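You operate a simulated robot arm through the tools that you are given. There is no shell and no other tool.

Carry out the task below with a simulated two-armed robot. There is one attempt and no reset: what you move stays moved.

TASK
Free the blue reel, wind its strap all the way in and lock it again.
Fine: hold the reel while you wind; stand it on the green square. Set down upright: what you pick out.

Only the result counts: the job must be done as asked and must still hold three seconds after the hand-in. Knocking over, shifting, dropping, spilling or breaking anything else fails it.

THE ROBOT
Two 6-joint arms with two-finger parallel grippers on one trunk, on a base that moves. Base frame: it is fixed to the floor where the robot stands at the start and does not move with it; the origin is under the middle of the robot, x ahead of it, y to its left, z up; the surface under the hand at the start is at about z = 760. Units: mm, rad, N and s.
The left shoulder is at the start at [60, 187, 1097], the right one opposite. With the tool pointing down near the work surface each hand reaches from about 200 to 620 mm from the robot's upright axis, wherever it stands, measured 20 degrees to its own side. Places, roughly: green square [500, -200, 800]. Payload 1.57 kg a hand.
The TCP of each hand is the grasp point between the finger pads, 30 mm short of the fingertips. In the tool frame z runs along the fingers and y along their closing line. Largest opening 110 mm; finger width 24, thickness 12; the body of the gripper, 48 by 112 mm, starts 78 mm behind the TCP.
Orientation is that of the tool frame in the base frame, as a unit quaternion [x, y, z, w]. With the fingers straight down and closing along the base's y, the tool's x points along the base's -x, its y along +y and its z along -z.

THE INTERFACE
- The arms move only by the tool servo_tool. It takes "left_moves", "right_moves" or both (then of equal length, played together; a hand with none holds still); each is a list that holds one entry, the list of rows, each a list of 6 numbers: the shift along the base's x, y, z in cm, then the turn, a rotation vector about the base's x, y, z in rad. In form: [[[dx, dy, dz, rx, ry, rz], ...]]. A call has 1 to 20 rows; each row shifts and turns the commanded pose from where the row before left it. "left_jaw" and "right_jaw" are, for a hand that has rows, the gripper command, from -1 (fully open) to 1 (shut), values between in proportion, set as the call begins (left out, the last holds). Rows are played at 5 a second. More than 50 mm and 0.15 rad between two rows, or a gripper value outside its range, and nothing of the call is played. A pose out of reach is approached as far as the arm can. The call stops where the force on the tool passes 40 N (or 10 N more than at its start, if that is more) or the arm is blocked; 0.2 s more then pass. Each finger travels about 153 mm/s and halts on what it meets, pressing with about 38 N; the grip force reading is that of the motor and also rises with nothing between the fingers. The clock runs only during rows and for 0.2 s after the last one: add rows that do not move to give the fingers time. The reply holds the time, the measured pose of the TCP, the force on the tool along the base axes, the opening and the grip force, in the units named above and with some noise, with the torque about the TCP (base axes, N m) and any sound that the robot's microphone picked up.
- Cameras (640 x 400 px; columns grow to the right, rows downward): "scene" is now at [9.3, 16.9, 1634.7]; the picture's right is [0.19, -0.98, 0.00], its down [-0.84, -0.16, -0.52] and it looks along [0.51, 0.10, -0.85] (base axes); focal length 290 px, centre (320, 200). "left" rides on the left gripper at [70, -16, -141] in its tool frame; the picture's right is [0.23, 0.97, 0.00], its down [-0.86, 0.20, -0.48] and it looks along [-0.47, 0.11, 0.88] (tool axes); focal length 222 px, centre (320, 200). "right" rides on the right gripper at [70, 16, -141] in its tool frame; the picture's right is [-0.23, 0.97, 0.00], its down [-0.86, -0.20, -0.48] and it looks along [-0.47, -0.11, 0.88] (tool axes); focal length 222 px, centre (320, 200). There is no depth. A picture from a camera that has moved, and an enlarged one, comes with that camera's place and axes in the base frame and with its lens. The place of the scene camera against the robot may be out by one fixed shift of up to 12 mm in any direction.
- get_image(camera): a new picture of that camera. It takes no simulated time.
- raise_lower(by): slides the trunk up (or, below 0, down) by that many mm; the arms and the scene camera ride with it, the base frame stays. It gives what a move gives, with no picture.
- steer(legs): drives the robot by 1 to 6 legs, each [ahead, left, turn to the left] in mm, mm and rad, along the robot's own axes; the way and the turn of a leg run together, so that a leg with both is an arc; at most 1500 mm and 3.142 rad a leg. The arms and the cameras ride along, it lands a little off, and it stops where it bumps. It gives what a move gives.
- aim_head(pan, tilt): turns the head with the scene camera to pan (to the left, within 1.501 rad either way) and tilt (down, from -0.506 to 1.204), counted from straight ahead of the robot. It gives what a move gives.
- close_up(camera, box): a new picture of the part [left, top, right, bottom] of that camera's present view, enlarged. It takes no simulated time.
- hand_in(): hands the job in; it is judged then, once.

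Places have to be worked out from the pictures, the camera data and where the tool is seen. Open the grippers and draw the arms clear of the work before you hand the job in, unless the task says otherwise.

The tools are called as name(argument=value, ...) on one line, values as JSON. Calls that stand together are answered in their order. servo_tool: Moves the arms, as the interface text tells. Its arguments: {"type":"object","properties":{"left_moves":{"type":"array","items":{"type":"array","items":{"type":"array","items":{"type":"number"}}}},"left_jaw":{"type":"number"},"right_moves":{"type":"array","items":{"type":"array","items":{"type":"array","items":{"type":"number"}}}},"right_jaw":{"type":"number"}},"required":[]} The other tools are called the same way: raise_lower (by) moves the trunk up or down; steer (legs) drives the base; aim_head (pan, tilt) turns the head that bears the scene camera; get_image (camera) takes a picture; close_up (camera, box) takes an enlarged picture of a part of a camera's view; hand_in () hands the job in.

At the start:

```text
clock: 0.0
left_ee_pos: [382.4, 403.1, 1150.0]
left_tool_rot: [-0.002, 1.0, 0.0, 0.0]
left_ft_force: [0.8, -0.1, -1.2]
left_moment: [-0.01, 0.03, 0.09]
left_finger_gap: 110.2
left_grip_force: 0.0
right_ee_pos: [343.7, -5.8, 1129.9]
right_tool_rot: [0.0, 1.0, 0.001, -0.001]
right_ft_force: [0.1, 0.9, 0.3]
right_moment: [0.04, -0.01, 0.01]
right_finger_gap: 110.1
right_grip_force: 0.0
trunk travel left (down, up): [-725.0, 265.0]
robot x, y, heading: [5.1, 1.6, 0.0]
head pan, tilt (commanded): [0.187, 1.025]
```

scene: 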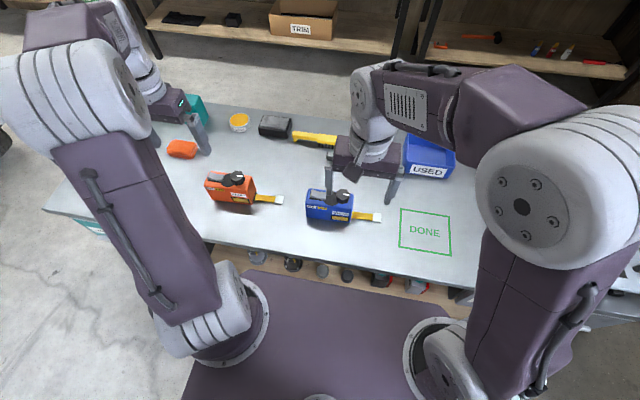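
right: 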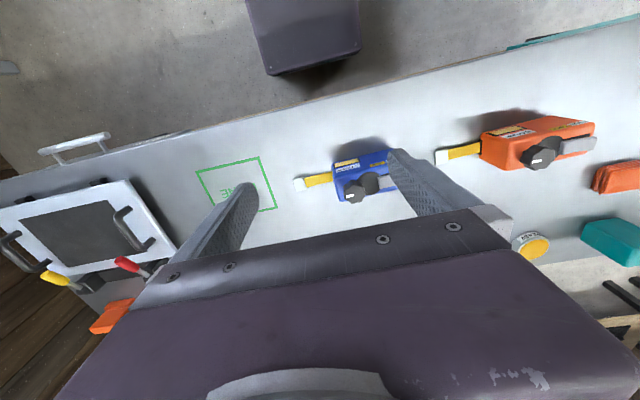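
left: 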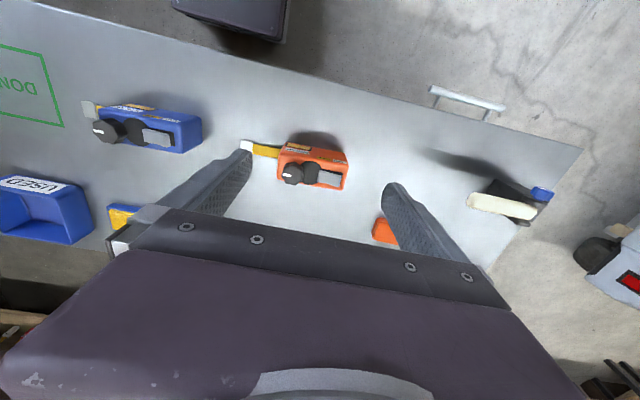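

I'll start by taking enlarged looks at the blue reel from the available cameras to understand its lock, knob and strap.

close_up(camera="scene", box=[280, 160, 400, 240])

close_up(camera="right", box=[280, 130, 420, 220])

close_up(camera="left", box=[70, 80, 220, 175])

close_up(camera="left", box=[240, 120, 380, 210])

```text
5.00 times, centred on (340, 200) of scene
camera zoom: at [9.3, 16.9, 1634.7], right [0.19, -0.98, 0.0], down [-0.84, -0.16, -0.52], along [0.51, 0.1, -0.85], focal length 1448 px, centre (220, 200)
```

zoom: 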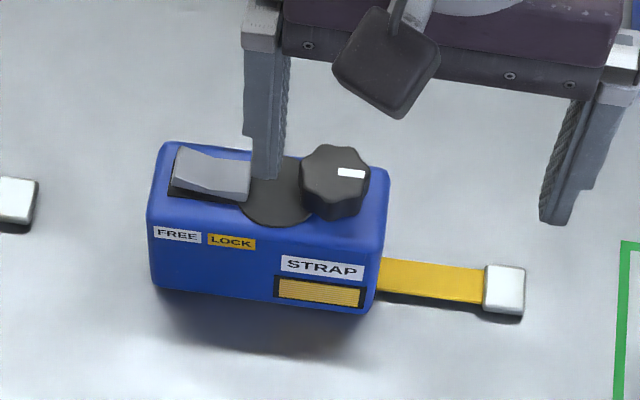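

```text
4.44 times, centred on (350, 175) of right
camera zoom: at [275.4, 10.4, 1272.3], right [0.23, 0.97, 0.0], down [0.86, -0.2, 0.48], along [0.47, -0.11, -0.88], focal length 987 px, centre (187, 311)
```

zoom: 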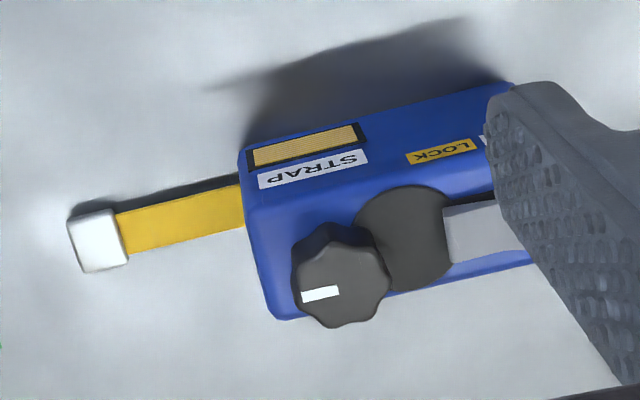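

```text
4.21 times, centred on (145, 128) of left
camera zoom: at [312.4, 386.4, 1292.5], right [-0.23, 0.97, 0.0], down [0.86, 0.2, 0.48], along [0.47, 0.11, -0.88], focal length 935 px, centre (1057, 505)
```

zoom: 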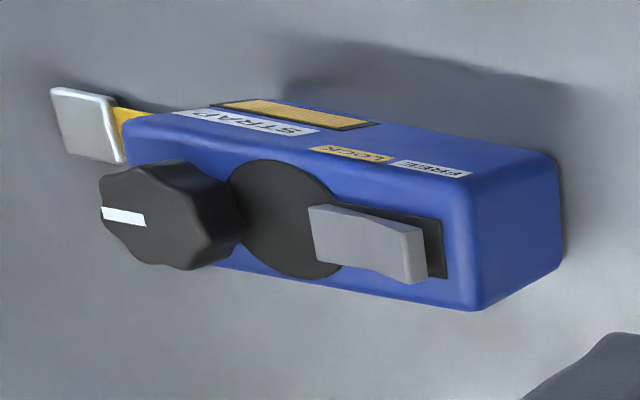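

```text
4.44 times, centred on (310, 165) of left
camera zoom: at [312.4, 386.4, 1292.5], right [-0.23, 0.97, 0.0], down [0.86, 0.2, 0.48], along [0.47, 0.11, -0.88], focal length 987 px, centre (364, 356)
```

zoom: 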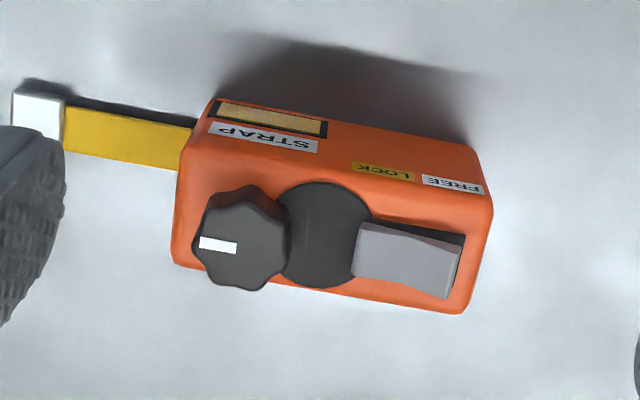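

The scene shows the blue reel roughly at x 455–510, y 0–148 with its top near z 857, a rocker (FREE/LOCK) on the left of its top, a dark disc and a lobed knob toward the strap end. I'll bring the right hand's camera closer over the reel (well above it) to study it.

servo_tool(right_moves=[[[1.9, 1.65, -3.0, 0, 0, 0], [1.9, 1.65, -3.0, 0, 0, 0], [1.9, 1.65, -3.0, 0, 0, 0], [1.9, 1.65, -3.0, 0, 0, 0]]], right_jaw=-1)

get_image(camera="right")

close_up(camera="right", box=[220, 130, 420, 260])

```text
clock: 1.0
left_ee_pos: [384.0, 401.9, 1149.7]
left_tool_rot: [-0.001, 1.0, -0.001, -0.001]
left_ft_force: [-0.4, -0.1, -0.5]
left_moment: [-0.05, -0.01, -0.04]
left_finger_gap: 109.9
left_grip_force: 0.1
right_ee_pos: [423.1, 60.8, 1008.6]
right_tool_rot: [0.0, 1.0, 0.0, 0.0]
right_ft_force: [0.1, -0.7, 0.6]
right_moment: [-0.01, 0.03, -0.01]
right_finger_gap: 110.0
right_grip_force: 0.1
trunk travel left (down, up): [-725.0, 265.0]
robot x, y, heading: [0.9, -0.0, 0.003]
head pan, tilt (commanded): [0.187, 1.025]
```

```text
taken
camera right: at [355.6, 76.4, 1151.8], right [0.23, 0.97, 0.0], down [0.86, -0.2, 0.48], along [0.47, -0.11, -0.88], focal length 222 px, centre (320, 200)
```

right: 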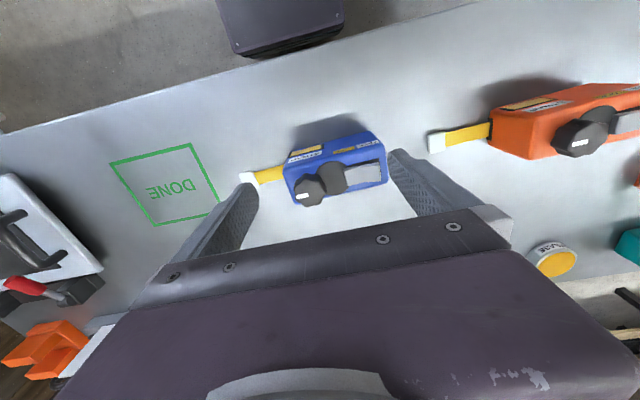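

```text
3.08 times, centred on (320, 195) of right
camera zoom: at [355.6, 76.4, 1151.8], right [0.23, 0.97, 0.0], down [0.86, -0.2, 0.48], along [0.47, -0.11, -0.88], focal length 684 px, centre (320, 215)
```

zoom: 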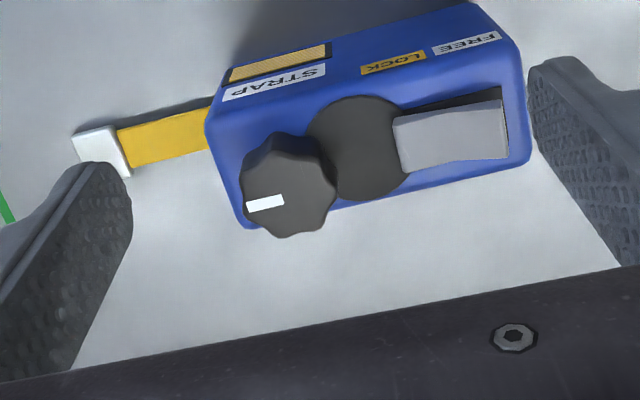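

The reel's top is consistent with z≈857, the disc centre near [481,63] and the knob near [485,33]. I need to know whether the knob is mounted as a crank on the disc or turns about its own axis, so I tilt the right hand for a low side view.

servo_tool(right_moves=[[[-0.6, 0, -1.2, 0, -0.1309, 0], [-0.6, 0, -1.2, 0, -0.1309, 0], [-0.6, 0, -1.2, 0, -0.1309, 0], [-0.6, 0, -1.2, 0, -0.1309, 0], [-0.6, 0, -1.2, 0, -0.1309, 0], [-0.6, 0, -1.2, 0, -0.1309, 0]]])

get_image(camera="right")

close_up(camera="right", box=[220, 130, 420, 260])

```text
clock: 2.4
left_ee_pos: [382.6, 403.7, 1151.4]
left_tool_rot: [-0.001, 1.0, -0.001, 0.0]
left_ft_force: [0.6, 0.9, 0.4]
left_moment: [-0.01, 0.0, -0.01]
left_finger_gap: 109.9
left_grip_force: 0.0
right_ee_pos: [385.2, 64.4, 940.6]
right_tool_rot: [-0.002, 0.924, -0.003, 0.382]
right_ft_force: [0.7, 0.3, 0.6]
right_moment: [-0.03, -0.01, 0.05]
right_finger_gap: 109.9
right_grip_force: 0.0
right hand out of reach, approached as far as the arm can: row 6
trunk travel left (down, up): [-725.0, 265.0]
robot x, y, heading: [0.3, 2.4, 0.001]
head pan, tilt (commanded): [0.187, 1.025]
```

```text
taken
camera right: at [236.8, 79.7, 992.2], right [0.16, 0.97, 0.15], down [0.27, -0.19, 0.94], along [0.95, -0.11, -0.29], focal length 222 px, centre (320, 200)
```

right: 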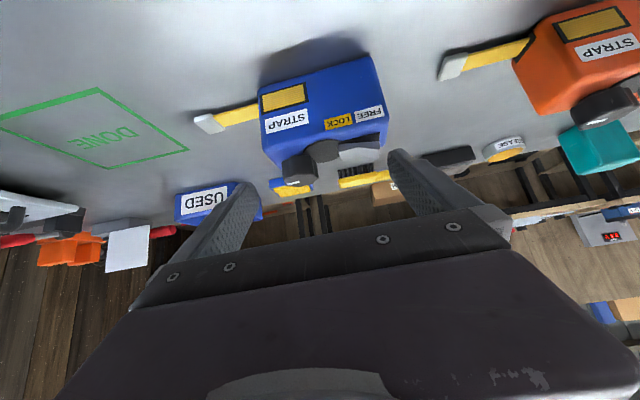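

```text
3.08 times, centred on (320, 195) of right
camera zoom: at [236.8, 79.7, 992.2], right [0.16, 0.97, 0.15], down [0.27, -0.19, 0.94], along [0.95, -0.11, -0.29], focal length 684 px, centre (320, 215)
```

zoom: 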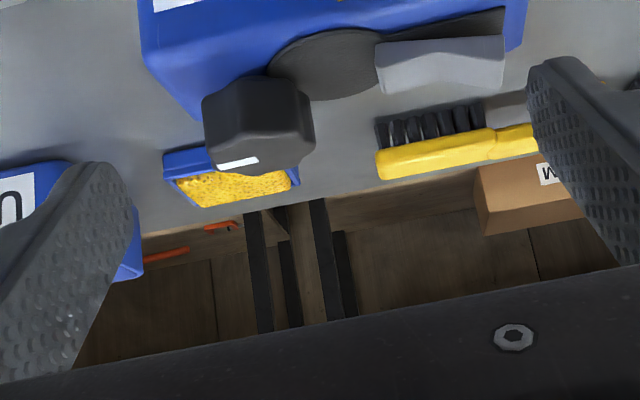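

The knob stands high on the reel, overlapping the disc. I'll zoom tightly at the knob/disc joint and also view from the scene camera.

close_up(camera="right", box=[255, 120, 395, 200])

close_up(camera="scene", box=[300, 180, 360, 220])

close_up(camera="left", box=[80, 90, 220, 165])

```text
4.57 times, centred on (325, 160) of right
camera zoom: at [236.8, 79.7, 992.2], right [0.16, 0.97, 0.15], down [0.27, -0.19, 0.94], along [0.95, -0.11, -0.29], focal length 1015 px, centre (297, 383)
```

zoom: 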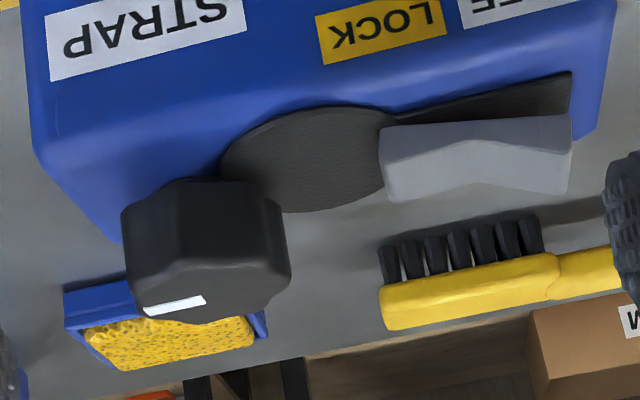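

```text
10.00 times, centred on (330, 200) of scene
camera zoom: at [8.8, 17.9, 1634.8], right [0.19, -0.98, 0.0], down [-0.84, -0.16, -0.52], along [0.51, 0.1, -0.85], focal length 2896 px, centre (220, 200)
```

zoom: 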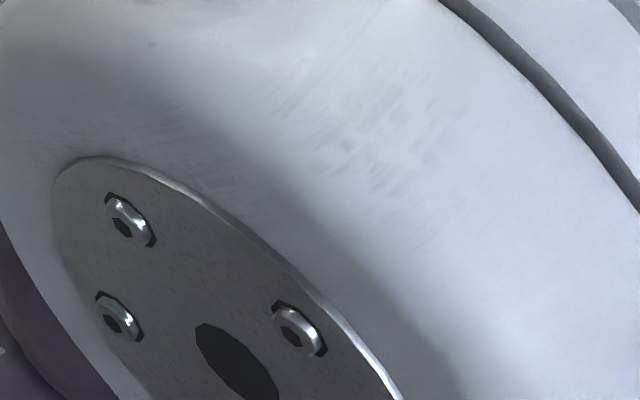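

```text
4.57 times, centred on (150, 128) of left
camera zoom: at [311.9, 387.2, 1292.4], right [-0.23, 0.97, 0.0], down [0.85, 0.2, 0.48], along [0.47, 0.11, -0.88], focal length 1015 px, centre (1097, 531)
```

zoom: 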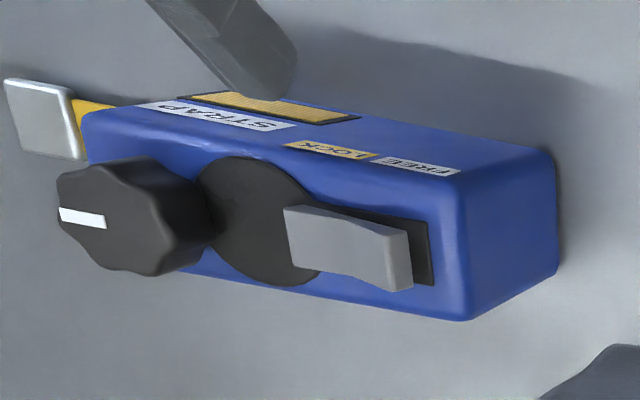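

The side view shows the knob is its own 40 mm wide lobed grip beside (not on) the flush disc, and the rocker's FREE end (y≈130) stands proud (z≈875) while its LOCK end is down (z≈866), so it is locked now. I bring the right hand upright and away, and the left hand, closed, above the FREE end of the rocker.

servo_tool(right_moves=[[[0.92, -2.73, 1.17, 0, 0.1309, 0], [0.92, -2.73, 1.17, 0, 0.1309, 0], [0.92, -2.73, 1.17, 0, 0.1309, 0], [0.92, -2.73, 1.17, 0, 0.1309, 0], [0.92, -2.73, 1.17, 0, 0.1309, 0], [0.92, -2.73, 1.17, 0, 0.1309, 0], [0, 0, 0, 0, 0, 0], [0, 0, 0, 0, 0, 0]]], left_moves=[[[1.24, -3.45, -2.3, 0, 0, 0], [1.24, -3.45, -2.3, 0, 0, 0], [1.24, -3.45, -2.3, 0, 0, 0], [1.24, -3.45, -2.3, 0, 0, 0], [1.24, -3.45, -2.3, 0, 0, 0], [1.24, -3.45, -2.3, 0, 0, 0], [1.24, -3.45, -2.3, 0, 0, 0], [1.24, -3.45, -2.3, 0, 0, 0]]], left_jaw=1)

get_image(camera="left")

get_image(camera="right")

get_image(camera="scene")

```text
clock: 4.2
left_ee_pos: [482.1, 123.5, 965.4]
left_tool_rot: [0.0, 1.0, 0.0, 0.0]
left_ft_force: [0.1, -0.2, -0.9]
left_moment: [0.06, 0.02, -0.02]
left_finger_gap: 0.4
left_grip_force: 21.2
right_ee_pos: [440.5, -100.3, 1004.2]
right_tool_rot: [0.0, 1.0, 0.001, -0.001]
right_ft_force: [-0.4, -0.5, -0.1]
right_moment: [0.02, 0.0, 0.02]
right_finger_gap: 109.8
right_grip_force: 0.0
right hand out of reach, approached as far as the arm can: row 4
trunk travel left (down, up): [-725.0, 265.0]
robot x, y, heading: [0.7, -2.3, -0.004]
head pan, tilt (commanded): [0.187, 1.025]
```

```text
taken
camera left: at [411.5, 107.8, 1106.5], right [-0.23, 0.97, 0.0], down [0.86, 0.2, 0.48], along [0.47, 0.11, -0.88], focal length 222 px, centre (320, 200)
```

left: 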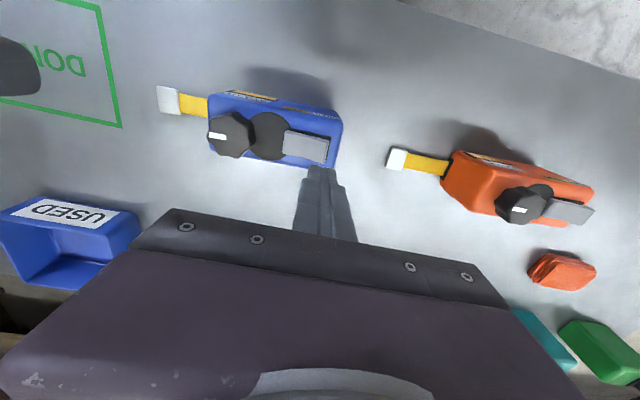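

```text
taken
camera right: at [373.0, -83.1, 1146.5], right [0.23, 0.97, 0.0], down [0.86, -0.2, 0.48], along [0.46, -0.11, -0.88], focal length 222 px, centre (320, 200)
```

right: 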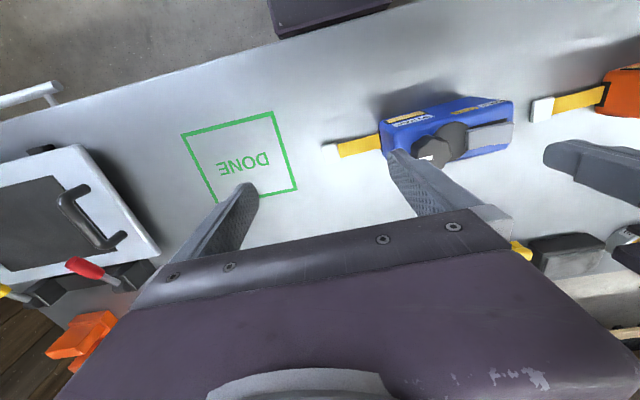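

```text
taken
camera scene: at [10.7, 15.2, 1634.8], right [0.19, -0.98, 0.0], down [-0.84, -0.16, -0.52], along [0.51, 0.1, -0.85], focal length 290 px, centre (320, 200)
```

scene: 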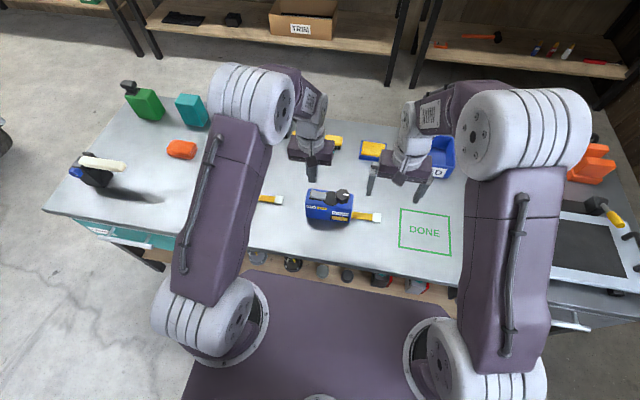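

Left hand is closed above the rocker's FREE end. I zoom in to verify the fingertip alignment before pressing down.

close_up(camera="left", box=[190, 70, 370, 190])

close_up(camera="scene", box=[280, 140, 400, 240])

```text
3.33 times, centred on (280, 130) of left
camera zoom: at [411.5, 107.8, 1106.5], right [-0.23, 0.97, 0.0], down [0.86, 0.2, 0.48], along [0.47, 0.11, -0.88], focal length 740 px, centre (453, 433)
```

zoom: 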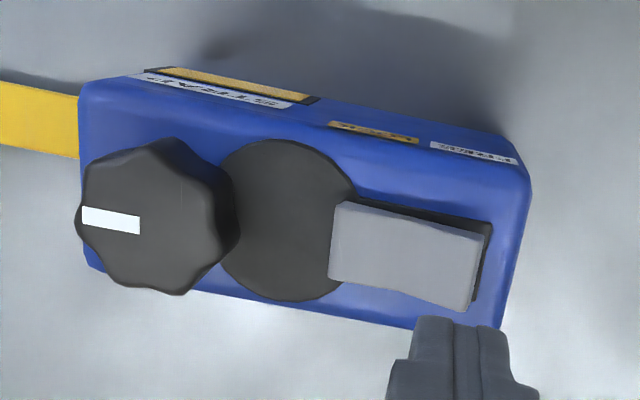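

```text
4.00 times, centred on (340, 190) of scene
camera zoom: at [10.7, 15.2, 1634.8], right [0.19, -0.98, 0.0], down [-0.84, -0.16, -0.52], along [0.51, 0.1, -0.85], focal length 1159 px, centre (240, 240)
```

zoom: 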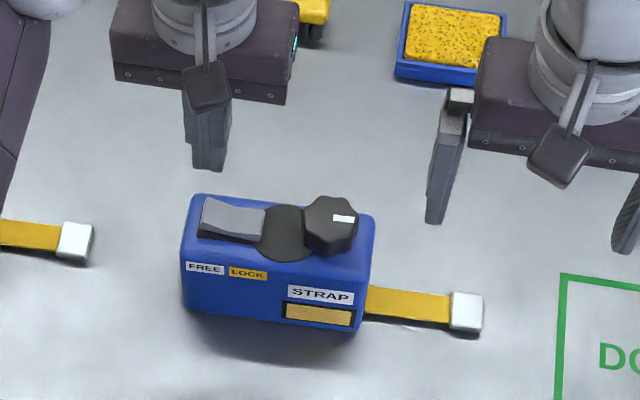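

Fingertips line up in x with the rocker (x≈464–490) and sit over its FREE half (end at y≈131). I lower fast to just above it and then press in 3 mm steps.

servo_tool(left_moves=[[[-0.1, 0.05, -1.7, 0, 0, 0], [-0.1, 0.05, -1.7, 0, 0, 0], [0, 0, -1.6, 0, 0, 0], [0, 0, -0.3, 0, 0, 0], [0, 0, -0.3, 0, 0, 0], [0, 0, -0.3, 0, 0, 0], [0, 0, -0.3, 0, 0, 0], [0, 0, -0.3, 0, 0, 0], [0, 0, -0.3, 0, 0, 0], [0, 0, -0.3, 0, 0, 0]]])

close_up(camera="left", box=[190, 70, 370, 190])

close_up(camera="scene", box=[280, 140, 400, 240])

```text
clock: 6.4
left_ee_pos: [480.2, 127.8, 898.9]
left_tool_rot: [0.0, 1.0, 0.0, 0.004]
left_ft_force: [1.9, 4.7, 34.9]
left_moment: [-0.18, -0.01, 0.0]
left_finger_gap: 0.1
left_grip_force: 21.3
right_ee_pos: [437.7, -97.9, 1005.9]
right_tool_rot: [0.001, 1.0, -0.001, 0.001]
right_ft_force: [-0.3, 0.0, 0.3]
right_moment: [0.0, -0.01, 0.0]
right_finger_gap: 110.3
right_grip_force: 0.1
trunk travel left (down, up): [-725.0, 265.0]
robot x, y, heading: [-1.3, -0.7, 0.001]
head pan, tilt (commanded): [0.187, 1.025]
```

```text
3.33 times, centred on (280, 130) of left
camera zoom: at [408.4, 111.6, 1040.5], right [-0.23, 0.97, 0.0], down [0.85, 0.2, 0.49], along [0.47, 0.11, -0.87], focal length 740 px, centre (453, 433)
```

zoom: 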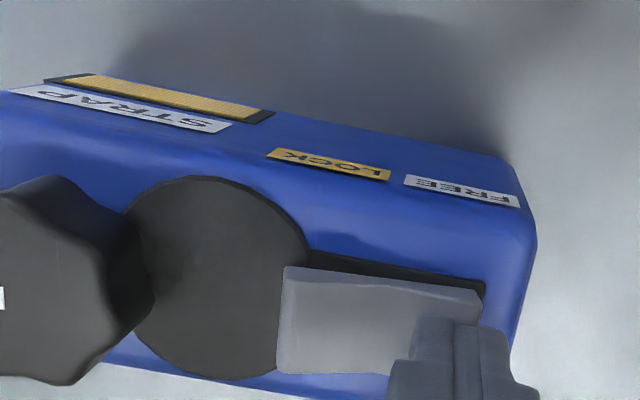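

```text
4.00 times, centred on (340, 190) of scene
camera zoom: at [4.7, 16.7, 1635.4], right [0.19, -0.98, 0.0], down [-0.84, -0.16, -0.52], along [0.51, 0.1, -0.85], focal length 1159 px, centre (240, 240)
```

zoom: 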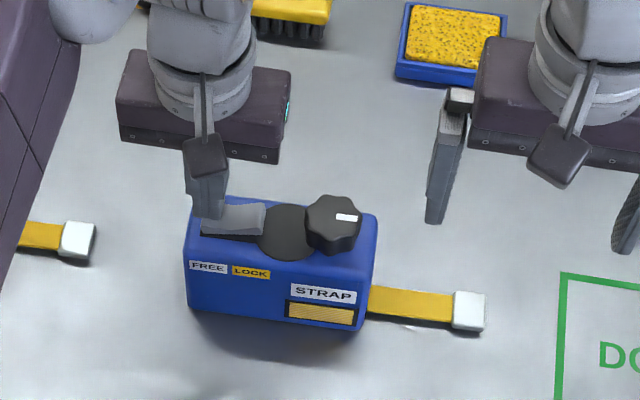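

The press reached 35 N with the tips at z≈869; no sound was reported. I lift off and look whether the rocker has flipped.

servo_tool(left_moves=[[[0, 0, 2.5, 0, 0, 0], [0, 0, 3.5, 0, 0, 0], [0, 0, 0, 0, 0, 0]]])

close_up(camera="left", box=[190, 70, 370, 190])

close_up(camera="scene", box=[280, 160, 380, 230])

close_up(camera="right", box=[370, 80, 530, 180])

```text
clock: 7.2
left_ee_pos: [479.8, 126.8, 955.4]
left_tool_rot: [0.0, 1.0, -0.001, -0.001]
left_ft_force: [0.8, -0.7, 0.0]
left_moment: [0.0, 0.03, 0.02]
left_finger_gap: 0.2
left_grip_force: 21.5
right_ee_pos: [440.2, -98.4, 1004.3]
right_tool_rot: [0.0, 1.0, -0.001, -0.001]
right_ft_force: [0.4, -0.2, -0.1]
right_moment: [-0.02, -0.01, -0.01]
right_finger_gap: 110.1
right_grip_force: 0.1
trunk travel left (down, up): [-725.0, 265.0]
robot x, y, heading: [-1.7, -1.4, 0.001]
head pan, tilt (commanded): [0.187, 1.025]
```

```text
3.33 times, centred on (280, 130) of left
camera zoom: at [409.6, 111.2, 1097.5], right [-0.23, 0.97, 0.0], down [0.86, 0.2, 0.48], along [0.46, 0.11, -0.88], focal length 740 px, centre (453, 433)
```

zoom: 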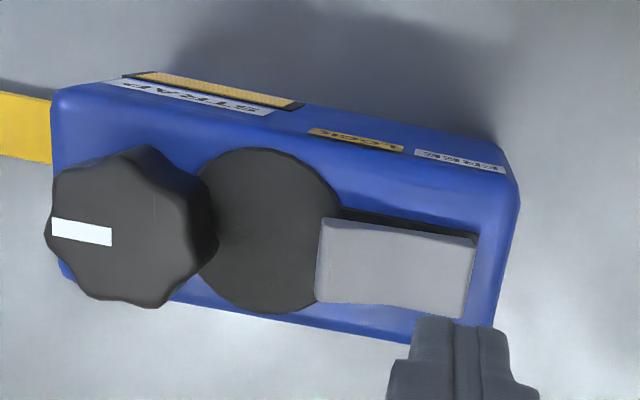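

```text
5.71 times, centred on (330, 195) of scene
camera zoom: at [10.9, 16.9, 1634.7], right [0.19, -0.98, 0.0], down [-0.84, -0.16, -0.52], along [0.51, 0.1, -0.85], focal length 1655 px, centre (263, 229)
```

zoom: 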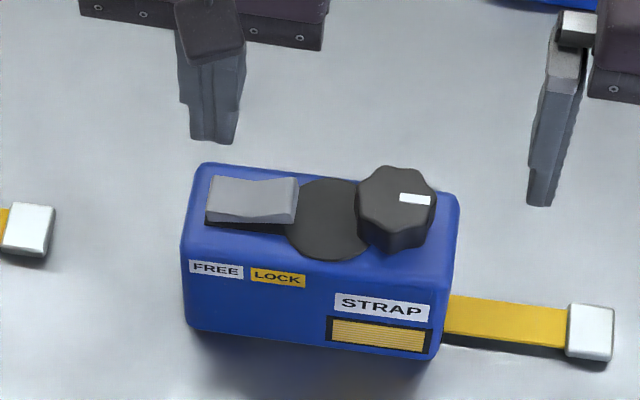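

```text
4.00 times, centred on (450, 130) of right
camera zoom: at [372.9, -81.9, 1146.4], right [0.23, 0.97, 0.0], down [0.86, -0.2, 0.48], along [0.47, -0.11, -0.88], focal length 888 px, centre (-200, 480)
```

zoom: 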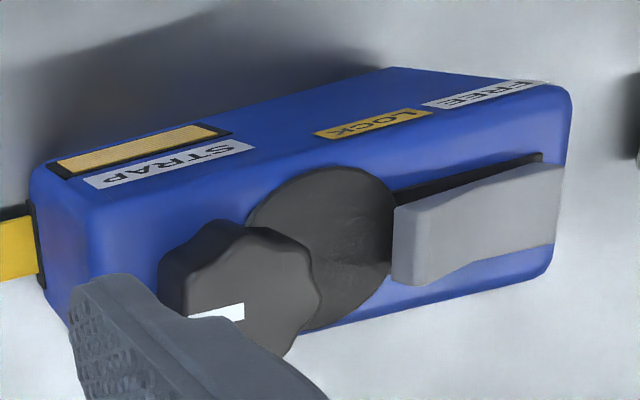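

The rocker has flipped: its LOCK end now stands proud and the FREE end is down. Next I turn the left hand 90° about z and lean it 40° toward +y (clear above the reel), so it can hold the reel across its width near the +y end while the right hand works the knob.

servo_tool(left_moves=[[[0, 0.4, 0.6, 0, 0, 0.1428], [0, 0.4, 0.6, 0, 0, 0.1428], [0, 0.4, 0.6, 0, 0, 0.1428], [0, 0.4, 0.6, 0, 0, 0.1428], [0, 0.4, 0.6, 0, 0, 0.1428], [0, 0.4, 0.6, 0, 0, 0.1428], [0, 0.4, 0.6, 0, 0, 0.1428], [0, 0.4, 0.6, 0, 0, 0.1428], [0, 0.4, 0.6, 0, 0, 0.1428], [0, 0.4, 0.6, 0, 0, 0.1428], [0, 0.4, 0.6, 0, 0, 0.1428], [0, 0, 0, -0.1396, 0, 0], [0, 0, 0, -0.1396, 0, 0], [0, 0, 0, -0.1396, 0, 0], [0, 0, 0, -0.1396, 0, 0], [0, 0, 0, -0.1396, 0, 0]]], left_jaw=-1)

get_image(camera="left")

get_image(camera="scene")

```text
clock: 10.6
left_ee_pos: [481.2, 172.9, 1021.3]
left_tool_rot: [0.664, -0.664, 0.243, 0.243]
left_ft_force: [-0.1, -0.4, 0.0]
left_moment: [-0.02, 0.0, -0.02]
left_finger_gap: 110.1
left_grip_force: 0.1
right_ee_pos: [440.1, -96.8, 1005.1]
right_tool_rot: [0.0, 1.0, 0.0, 0.0]
right_ft_force: [0.7, 0.1, -0.6]
right_moment: [-0.03, 0.0, 0.0]
right_finger_gap: 109.9
right_grip_force: 0.0
trunk travel left (down, up): [-725.0, 265.0]
robot x, y, heading: [-1.7, -0.2, -0.002]
head pan, tilt (commanded): [0.187, 1.025]
```

```text
taken
camera left: at [495.8, 210.6, 1175.2], right [-0.97, -0.17, 0.15], down [-0.2, 0.96, -0.19], along [-0.11, -0.21, -0.97], focal length 222 px, centre (320, 200)
```

left: 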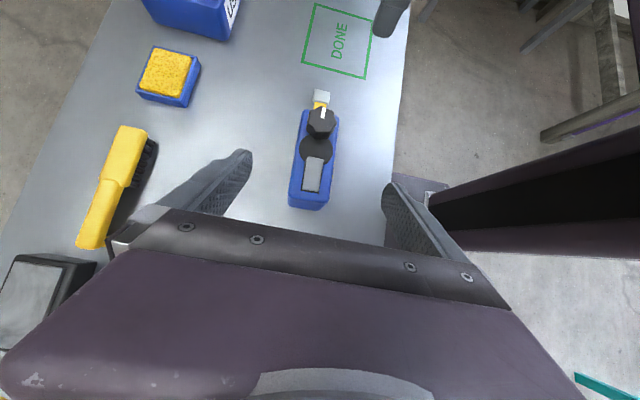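

```text
taken
camera scene: at [10.0, 18.0, 1634.8], right [0.19, -0.98, 0.0], down [-0.84, -0.16, -0.52], along [0.51, 0.1, -0.85], focal length 290 px, centre (320, 200)
```

scene: 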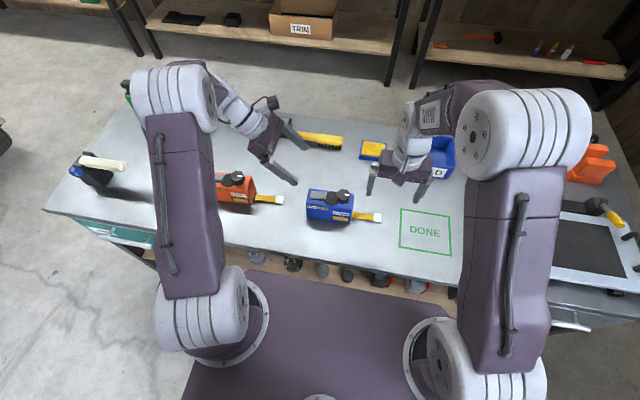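

The left camera now looks nearly straight down on the reel. I zoom in to measure reel, knob and rocker positions from this view.

close_up(camera="left", box=[260, 80, 380, 220])

```text
2.86 times, centred on (320, 150) of left
camera zoom: at [495.8, 210.6, 1175.2], right [-0.97, -0.17, 0.15], down [-0.2, 0.96, -0.19], along [-0.11, -0.21, -0.97], focal length 635 px, centre (320, 343)
```

zoom: 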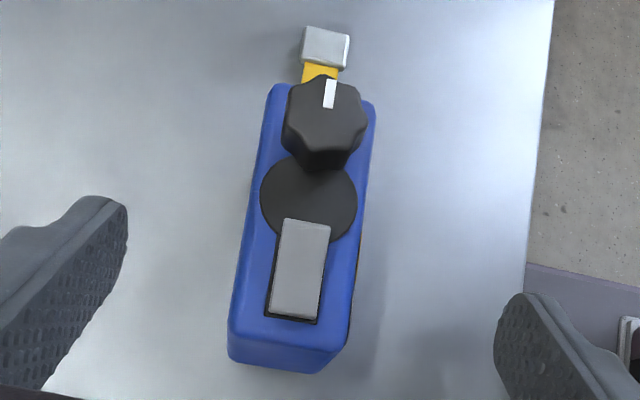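

Measured: reel centre ≈[479,76], knob axis ≈[482,35], disc ≈[480,66], rocker along y 85–130. I lower the leaning open left hand to straddle the reel near y≈116 with TCP z≈830.

servo_tool(left_moves=[[[-0.03, -0.7, -2.4, 0, 0, 0.03], [-0.03, -0.7, -2.4, 0, 0, 0], [-0.03, -0.7, -2.4, 0, 0, 0], [-0.03, -0.7, -2.4, 0, 0, 0], [-0.03, -0.7, -2.4, 0, 0, 0], [-0.03, -0.7, -2.4, 0, 0, 0], [-0.03, -0.7, -2.4, 0, 0, 0], [-0.03, -0.7, -2.3, 0, 0, 0]]], left_jaw=-1)

get_image(camera="left")

close_up(camera="scene", box=[240, 120, 400, 240])

get_image(camera="right")

```text
clock: 12.4
left_ee_pos: [478.2, 115.5, 831.2]
left_tool_rot: [0.674, -0.654, 0.245, 0.239]
left_ft_force: [0.5, -0.6, -0.4]
left_moment: [-0.01, 0.02, -0.02]
left_finger_gap: 110.0
left_grip_force: 0.1
right_ee_pos: [440.4, -98.4, 1004.3]
right_tool_rot: [0.0, 1.0, 0.0, 0.0]
right_ft_force: [-0.4, 0.0, 0.0]
right_moment: [0.02, 0.02, 0.0]
right_finger_gap: 109.9
right_grip_force: 0.0
trunk travel left (down, up): [-725.0, 265.0]
robot x, y, heading: [-3.3, -1.6, -0.001]
head pan, tilt (commanded): [0.187, 1.025]
```

```text
taken
camera left: at [492.0, 154.0, 985.0], right [-0.97, -0.2, 0.15], down [-0.23, 0.96, -0.18], along [-0.1, -0.21, -0.97], focal length 222 px, centre (320, 200)
```

left: 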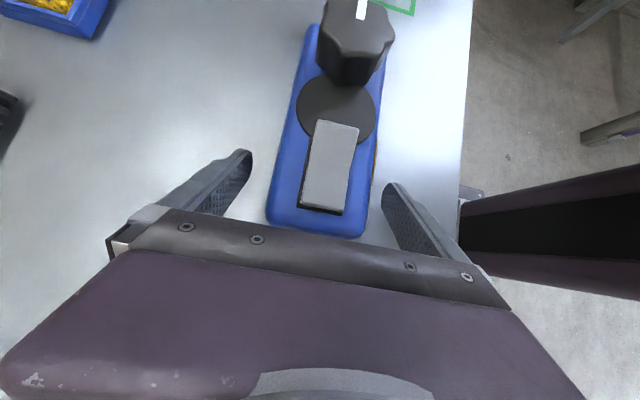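

```text
3.33 times, centred on (320, 180) of scene
camera zoom: at [10.0, 16.8, 1634.8], right [0.19, -0.98, 0.0], down [-0.84, -0.16, -0.52], along [0.51, 0.1, -0.85], focal length 966 px, centre (320, 267)
```

zoom: 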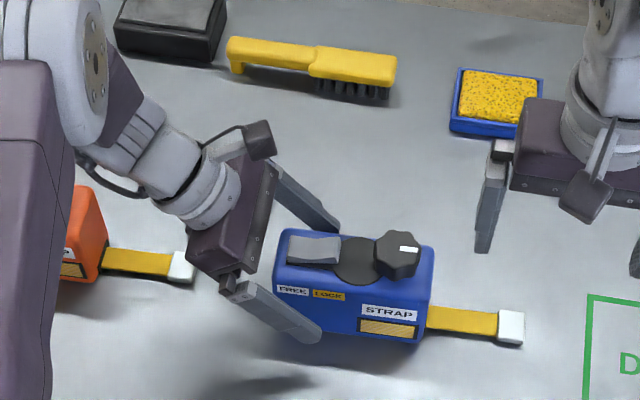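

```text
taken
camera right: at [372.3, -81.9, 1146.7], right [0.23, 0.97, 0.0], down [0.86, -0.2, 0.48], along [0.47, -0.11, -0.88], focal length 222 px, centre (320, 200)
```

right: 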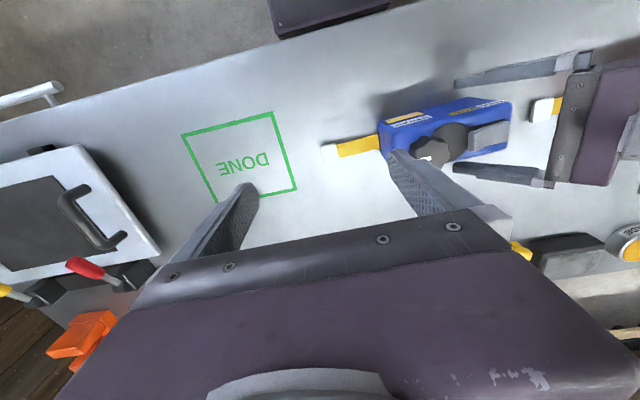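

The fingers straddle the reel cleanly on both sides. I close the left gripper on it.

servo_tool(left_moves=[[[0, 0, 0, 0, 0, 0], [0, 0, 0, 0, 0, 0], [0, 0, 0, 0, 0, 0]]], left_jaw=1)

get_image(camera="left")

close_up(camera="scene", box=[280, 160, 400, 240])

```text
clock: 13.2
left_ee_pos: [477.7, 115.3, 832.5]
left_tool_rot: [0.674, -0.654, 0.246, 0.238]
left_ft_force: [1.2, -1.0, 0.1]
left_moment: [-0.06, -0.12, 0.15]
left_finger_gap: 63.9
left_grip_force: 38.1
right_ee_pos: [440.0, -98.2, 1004.6]
right_tool_rot: [-0.001, 1.0, 0.001, 0.0]
right_ft_force: [0.3, 0.1, -0.4]
right_moment: [-0.01, -0.03, -0.02]
right_finger_gap: 110.0
right_grip_force: 0.0
trunk travel left (down, up): [-725.0, 265.0]
robot x, y, heading: [1.0, 0.3, -0.002]
head pan, tilt (commanded): [0.187, 1.025]
```

```text
taken
camera left: at [491.8, 154.1, 985.2], right [-0.97, -0.2, 0.15], down [-0.23, 0.96, -0.18], along [-0.1, -0.21, -0.97], focal length 222 px, centre (320, 200)
```

left: 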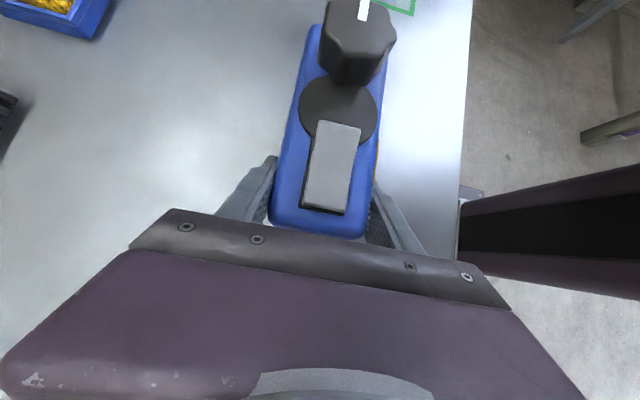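

```text
5.00 times, centred on (340, 200) of scene
camera zoom: at [9.5, 16.8, 1634.7], right [0.19, -0.98, 0.0], down [-0.84, -0.16, -0.52], along [0.51, 0.1, -0.85], focal length 1448 px, centre (220, 200)
```

zoom: 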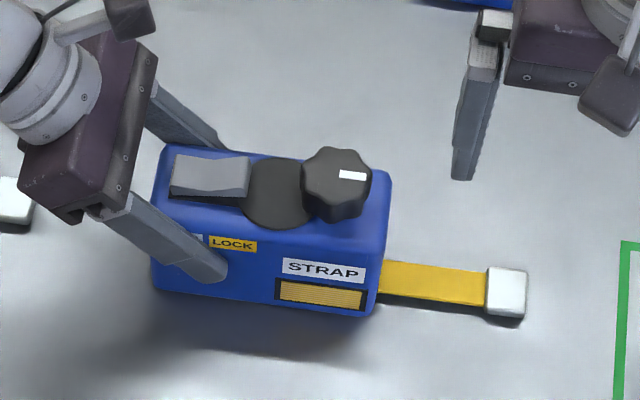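

The left hand now holds the reel (gap 63.9 mm, 38 N), and the reel has not visibly shifted. I bring the right hand over the knob, still high, to measure its axis precisely.

servo_tool(right_moves=[[[0.0, 3.2, -0.7, 0, 0, 0], [0.0, 3.2, -0.7, 0, 0, 0], [0.0, 3.2, -0.7, 0, 0, 0], [0.0, 3.2, -0.7, 0, 0, 0], [0, 0, 0, 0, 0, 0]]], right_jaw=-1)

get_image(camera="right")

close_up(camera="right", box=[250, 130, 410, 230])

```text
clock: 14.4
left_ee_pos: [476.2, 116.3, 831.6]
left_tool_rot: [0.675, -0.654, 0.246, 0.238]
left_ft_force: [-1.5, 0.7, 0.3]
left_moment: [-0.14, -0.08, 0.02]
left_finger_gap: 63.7
left_grip_force: 38.4
right_ee_pos: [438.3, 32.3, 977.3]
right_tool_rot: [0.001, 1.0, 0.0, 0.0]
right_ft_force: [0.0, 0.0, -0.5]
right_moment: [0.0, 0.01, 0.02]
right_finger_gap: 110.2
right_grip_force: 0.0
trunk travel left (down, up): [-725.0, 265.0]
robot x, y, heading: [-3.1, 1.2, -0.002]
head pan, tilt (commanded): [0.187, 1.025]
```

```text
taken
camera right: at [370.8, 47.9, 1119.9], right [0.23, 0.97, 0.0], down [0.86, -0.2, 0.48], along [0.47, -0.11, -0.88], focal length 222 px, centre (320, 200)
```

right: 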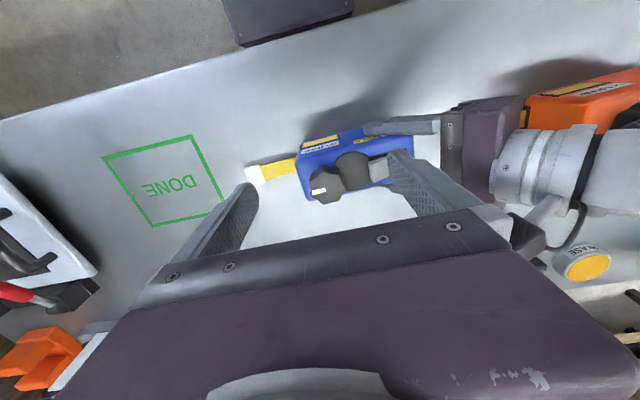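

```text
4.00 times, centred on (330, 180) of right
camera zoom: at [370.8, 47.9, 1119.9], right [0.23, 0.97, 0.0], down [0.86, -0.2, 0.48], along [0.47, -0.11, -0.88], focal length 888 px, centre (280, 280)
```

zoom: 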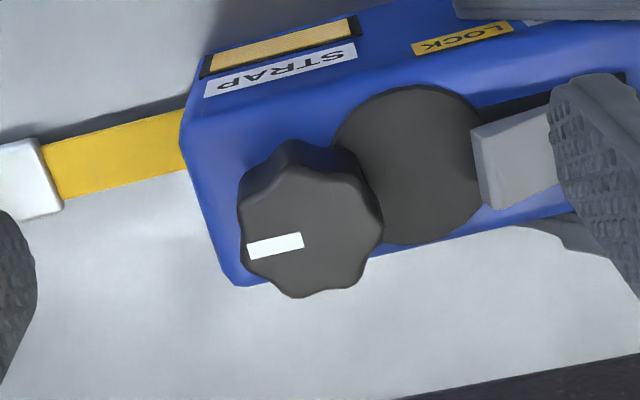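

The knob axis works out at about [482, 31.5] with its top near z≈885 and diameter ≈41 mm. I pre-turn the right hand by +90° about z (so that a clockwise stroke is available and its camera stays away from the left hand), move over the knob axis and narrow the opening to about 62 mm.

servo_tool(right_moves=[[[0.4, 0, -0.1, 0, 0, 0.1428], [0.4, 0, -0.1, 0, 0, 0.1428], [0.4, 0, -0.1, 0, 0, 0.1428], [0.4, 0, -0.1, 0, 0, 0.1428], [0.4, 0, -0.1, 0, 0, 0.1428], [0.4, 0, -0.1, 0, 0, 0.1428], [0.4, 0, -0.1, 0, 0, 0.1428], [0.4, 0, -0.1, 0, 0, 0.1428], [0.4, 0, -0.1, 0, 0, 0.1428], [0.4, 0, -0.1, 0, 0, 0.1428], [0.3, 0, -0.1, 0, 0, 0.1428], [0, 0, 0, 0, 0, 0]]], right_jaw=-0.127)

get_image(camera="right")

get_image(camera="scene")

get_image(camera="left")

```text
clock: 17.0
left_ee_pos: [477.3, 116.1, 831.9]
left_tool_rot: [0.675, -0.654, 0.245, 0.238]
left_ft_force: [0.1, -0.3, -0.6]
left_moment: [0.01, -0.06, 0.04]
left_finger_gap: 63.5
left_grip_force: 38.2
right_ee_pos: [481.6, 31.8, 967.4]
right_tool_rot: [0.708, -0.706, 0.0, -0.001]
right_ft_force: [0.1, -0.7, -0.6]
right_moment: [0.02, -0.03, -0.02]
right_finger_gap: 62.2
right_grip_force: 0.0
trunk travel left (down, up): [-725.0, 265.0]
robot x, y, heading: [-1.6, -1.7, 0.002]
head pan, tilt (commanded): [0.187, 1.025]
```

```text
taken
camera right: at [466.7, -38.3, 1109.2], right [-0.97, 0.23, 0.0], down [0.2, 0.86, 0.48], along [0.11, 0.47, -0.88], focal length 222 px, centre (320, 200)
```

right: 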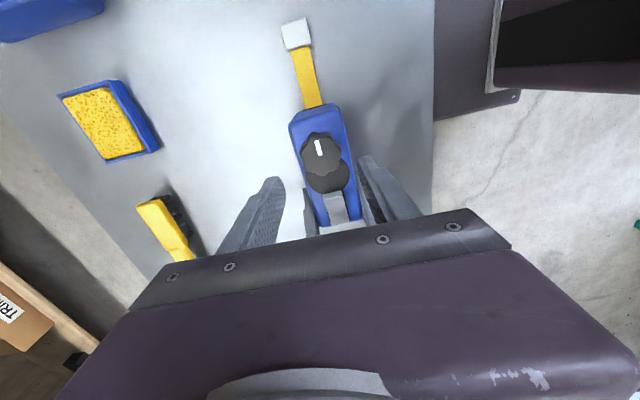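

```text
taken
camera scene: at [9.5, 16.9, 1634.7], right [0.19, -0.98, 0.0], down [-0.84, -0.16, -0.52], along [0.51, 0.1, -0.85], focal length 290 px, centre (320, 200)
```

scene: 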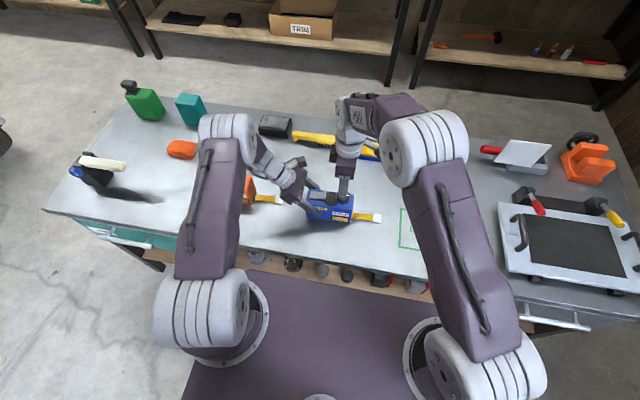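

```text
taken
camera left: at [491.7, 154.1, 985.3], right [-0.97, -0.2, 0.15], down [-0.23, 0.96, -0.18], along [-0.1, -0.21, -0.97], focal length 222 px, centre (320, 200)
```

left: 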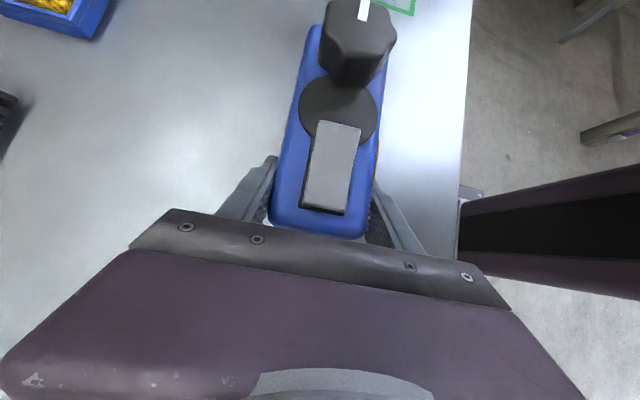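

Good reach in that orientation. I zoom on the knob from this new viewpoint to cross-check its axis.

close_up(camera="right", box=[270, 10, 390, 220])

close_up(camera="right", box=[270, 100, 380, 230])

```text
1.90 times, centred on (330, 115) of right
camera zoom: at [466.7, -38.3, 1109.2], right [-0.97, 0.23, 0.0], down [0.2, 0.86, 0.48], along [0.11, 0.47, -0.88], focal length 423 px, centre (301, 362)
```

zoom: 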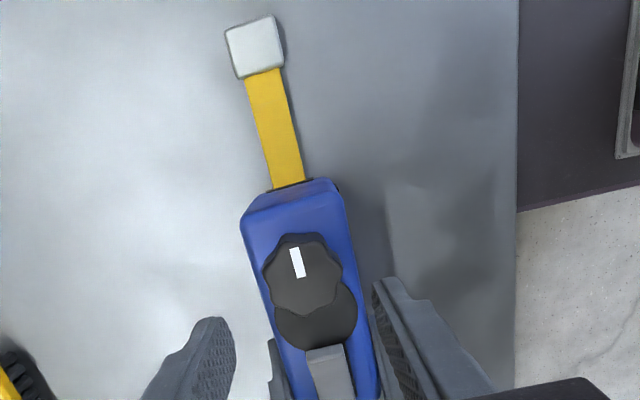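

```text
3.08 times, centred on (325, 165) of right
camera zoom: at [466.7, -38.3, 1109.2], right [-0.97, 0.23, 0.0], down [0.2, 0.86, 0.48], along [0.11, 0.47, -0.88], focal length 684 px, centre (305, 308)
```

zoom: 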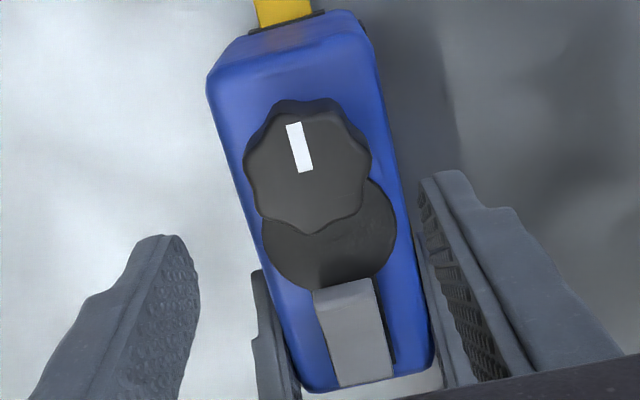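

The new view confirms the knob axis at about [482, 31]. I lower the right hand around the knob to TCP z≈896 (tips ≈866, just above the reel top) without closing yet.

servo_tool(right_moves=[[[0.0, -0.05, -1.8, 0, 0, 0], [0.04, 0, -1.8, 0, 0, 0], [0, 0, -1.8, 0, 0, 0], [0, 0, -1.0, 0, 0, 0], [0, 0, -0.7, 0, 0, 0], [0, 0, 0, 0, 0, 0]]])

get_image(camera="right")

close_up(camera="scene", box=[280, 150, 400, 230])

close_up(camera="left", box=[240, 0, 440, 130])

```text
clock: 18.4
left_ee_pos: [477.2, 116.0, 830.8]
left_tool_rot: [0.674, -0.655, 0.245, 0.238]
left_ft_force: [-1.1, 1.2, 0.3]
left_moment: [0.05, -0.08, 0.02]
left_finger_gap: 63.9
left_grip_force: 38.0
right_ee_pos: [482.3, 31.1, 896.4]
right_tool_rot: [0.707, -0.707, -0.001, 0.001]
right_ft_force: [0.0, -0.6, 0.1]
right_moment: [0.01, 0.0, -0.03]
right_finger_gap: 61.7
right_grip_force: 0.2
trunk travel left (down, up): [-725.0, 265.0]
robot x, y, heading: [0.3, -2.8, 0.0]
head pan, tilt (commanded): [0.187, 1.025]
```

```text
taken
camera right: at [467.3, -39.1, 1038.8], right [-0.97, 0.23, 0.0], down [0.2, 0.86, 0.48], along [0.11, 0.47, -0.88], focal length 222 px, centre (320, 200)
```

right: 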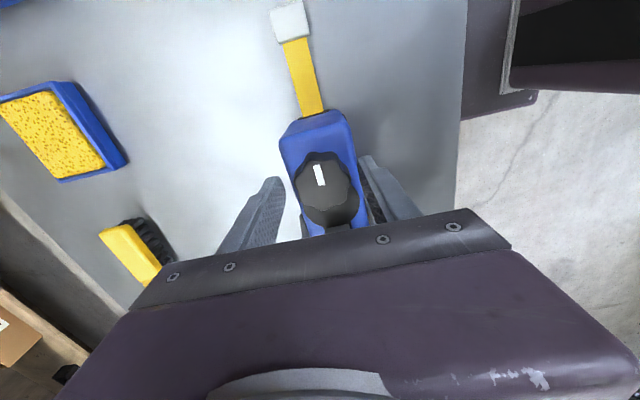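

```text
5.00 times, centred on (340, 190) of scene
camera zoom: at [9.5, 16.9, 1634.7], right [0.19, -0.98, 0.0], down [-0.84, -0.16, -0.52], along [0.51, 0.1, -0.85], focal length 1448 px, centre (220, 250)
```

zoom: 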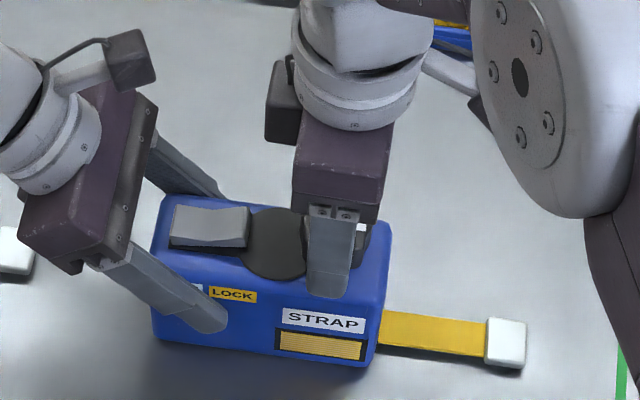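

```text
3.08 times, centred on (340, 65) of left
camera zoom: at [491.7, 154.1, 985.3], right [-0.97, -0.2, 0.15], down [-0.23, 0.96, -0.18], along [-0.1, -0.21, -0.97], focal length 684 px, centre (258, 615)
```

zoom: 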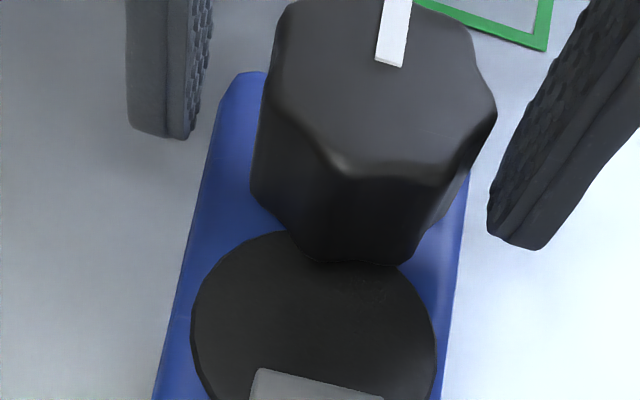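

The knob sits between the right fingers. I close the right gripper on it and check the forces.

servo_tool(right_moves=[[[0, 0, 0, 0, 0, 0], [0, 0, 0, 0, 0, 0], [0, 0, 0, 0, 0, 0]]], right_jaw=1)

close_up(camera="left", box=[240, 0, 440, 130])

```text
clock: 19.2
left_ee_pos: [478.5, 115.6, 831.0]
left_tool_rot: [0.675, -0.654, 0.246, 0.237]
left_ft_force: [11.8, -3.0, -1.8]
left_moment: [0.38, 0.49, 1.0]
left_finger_gap: 63.9
left_grip_force: 38.3
right_ee_pos: [481.0, 31.4, 897.0]
right_tool_rot: [-0.707, 0.708, 0.001, 0.0]
right_ft_force: [-13.4, 2.8, 5.4]
right_moment: [0.15, 0.35, 0.0]
right_finger_gap: 40.3
right_grip_force: 37.7
trunk travel left (down, up): [-725.0, 265.0]
robot x, y, heading: [4.3, 0.6, -0.001]
head pan, tilt (commanded): [0.187, 1.025]
```

```text
3.08 times, centred on (340, 65) of left
camera zoom: at [492.3, 154.2, 985.4], right [-0.97, -0.21, 0.15], down [-0.23, 0.96, -0.18], along [-0.1, -0.21, -0.97], focal length 684 px, centre (258, 615)
```

zoom: 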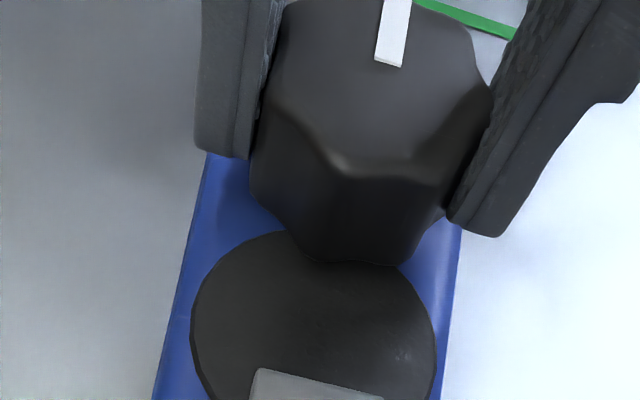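

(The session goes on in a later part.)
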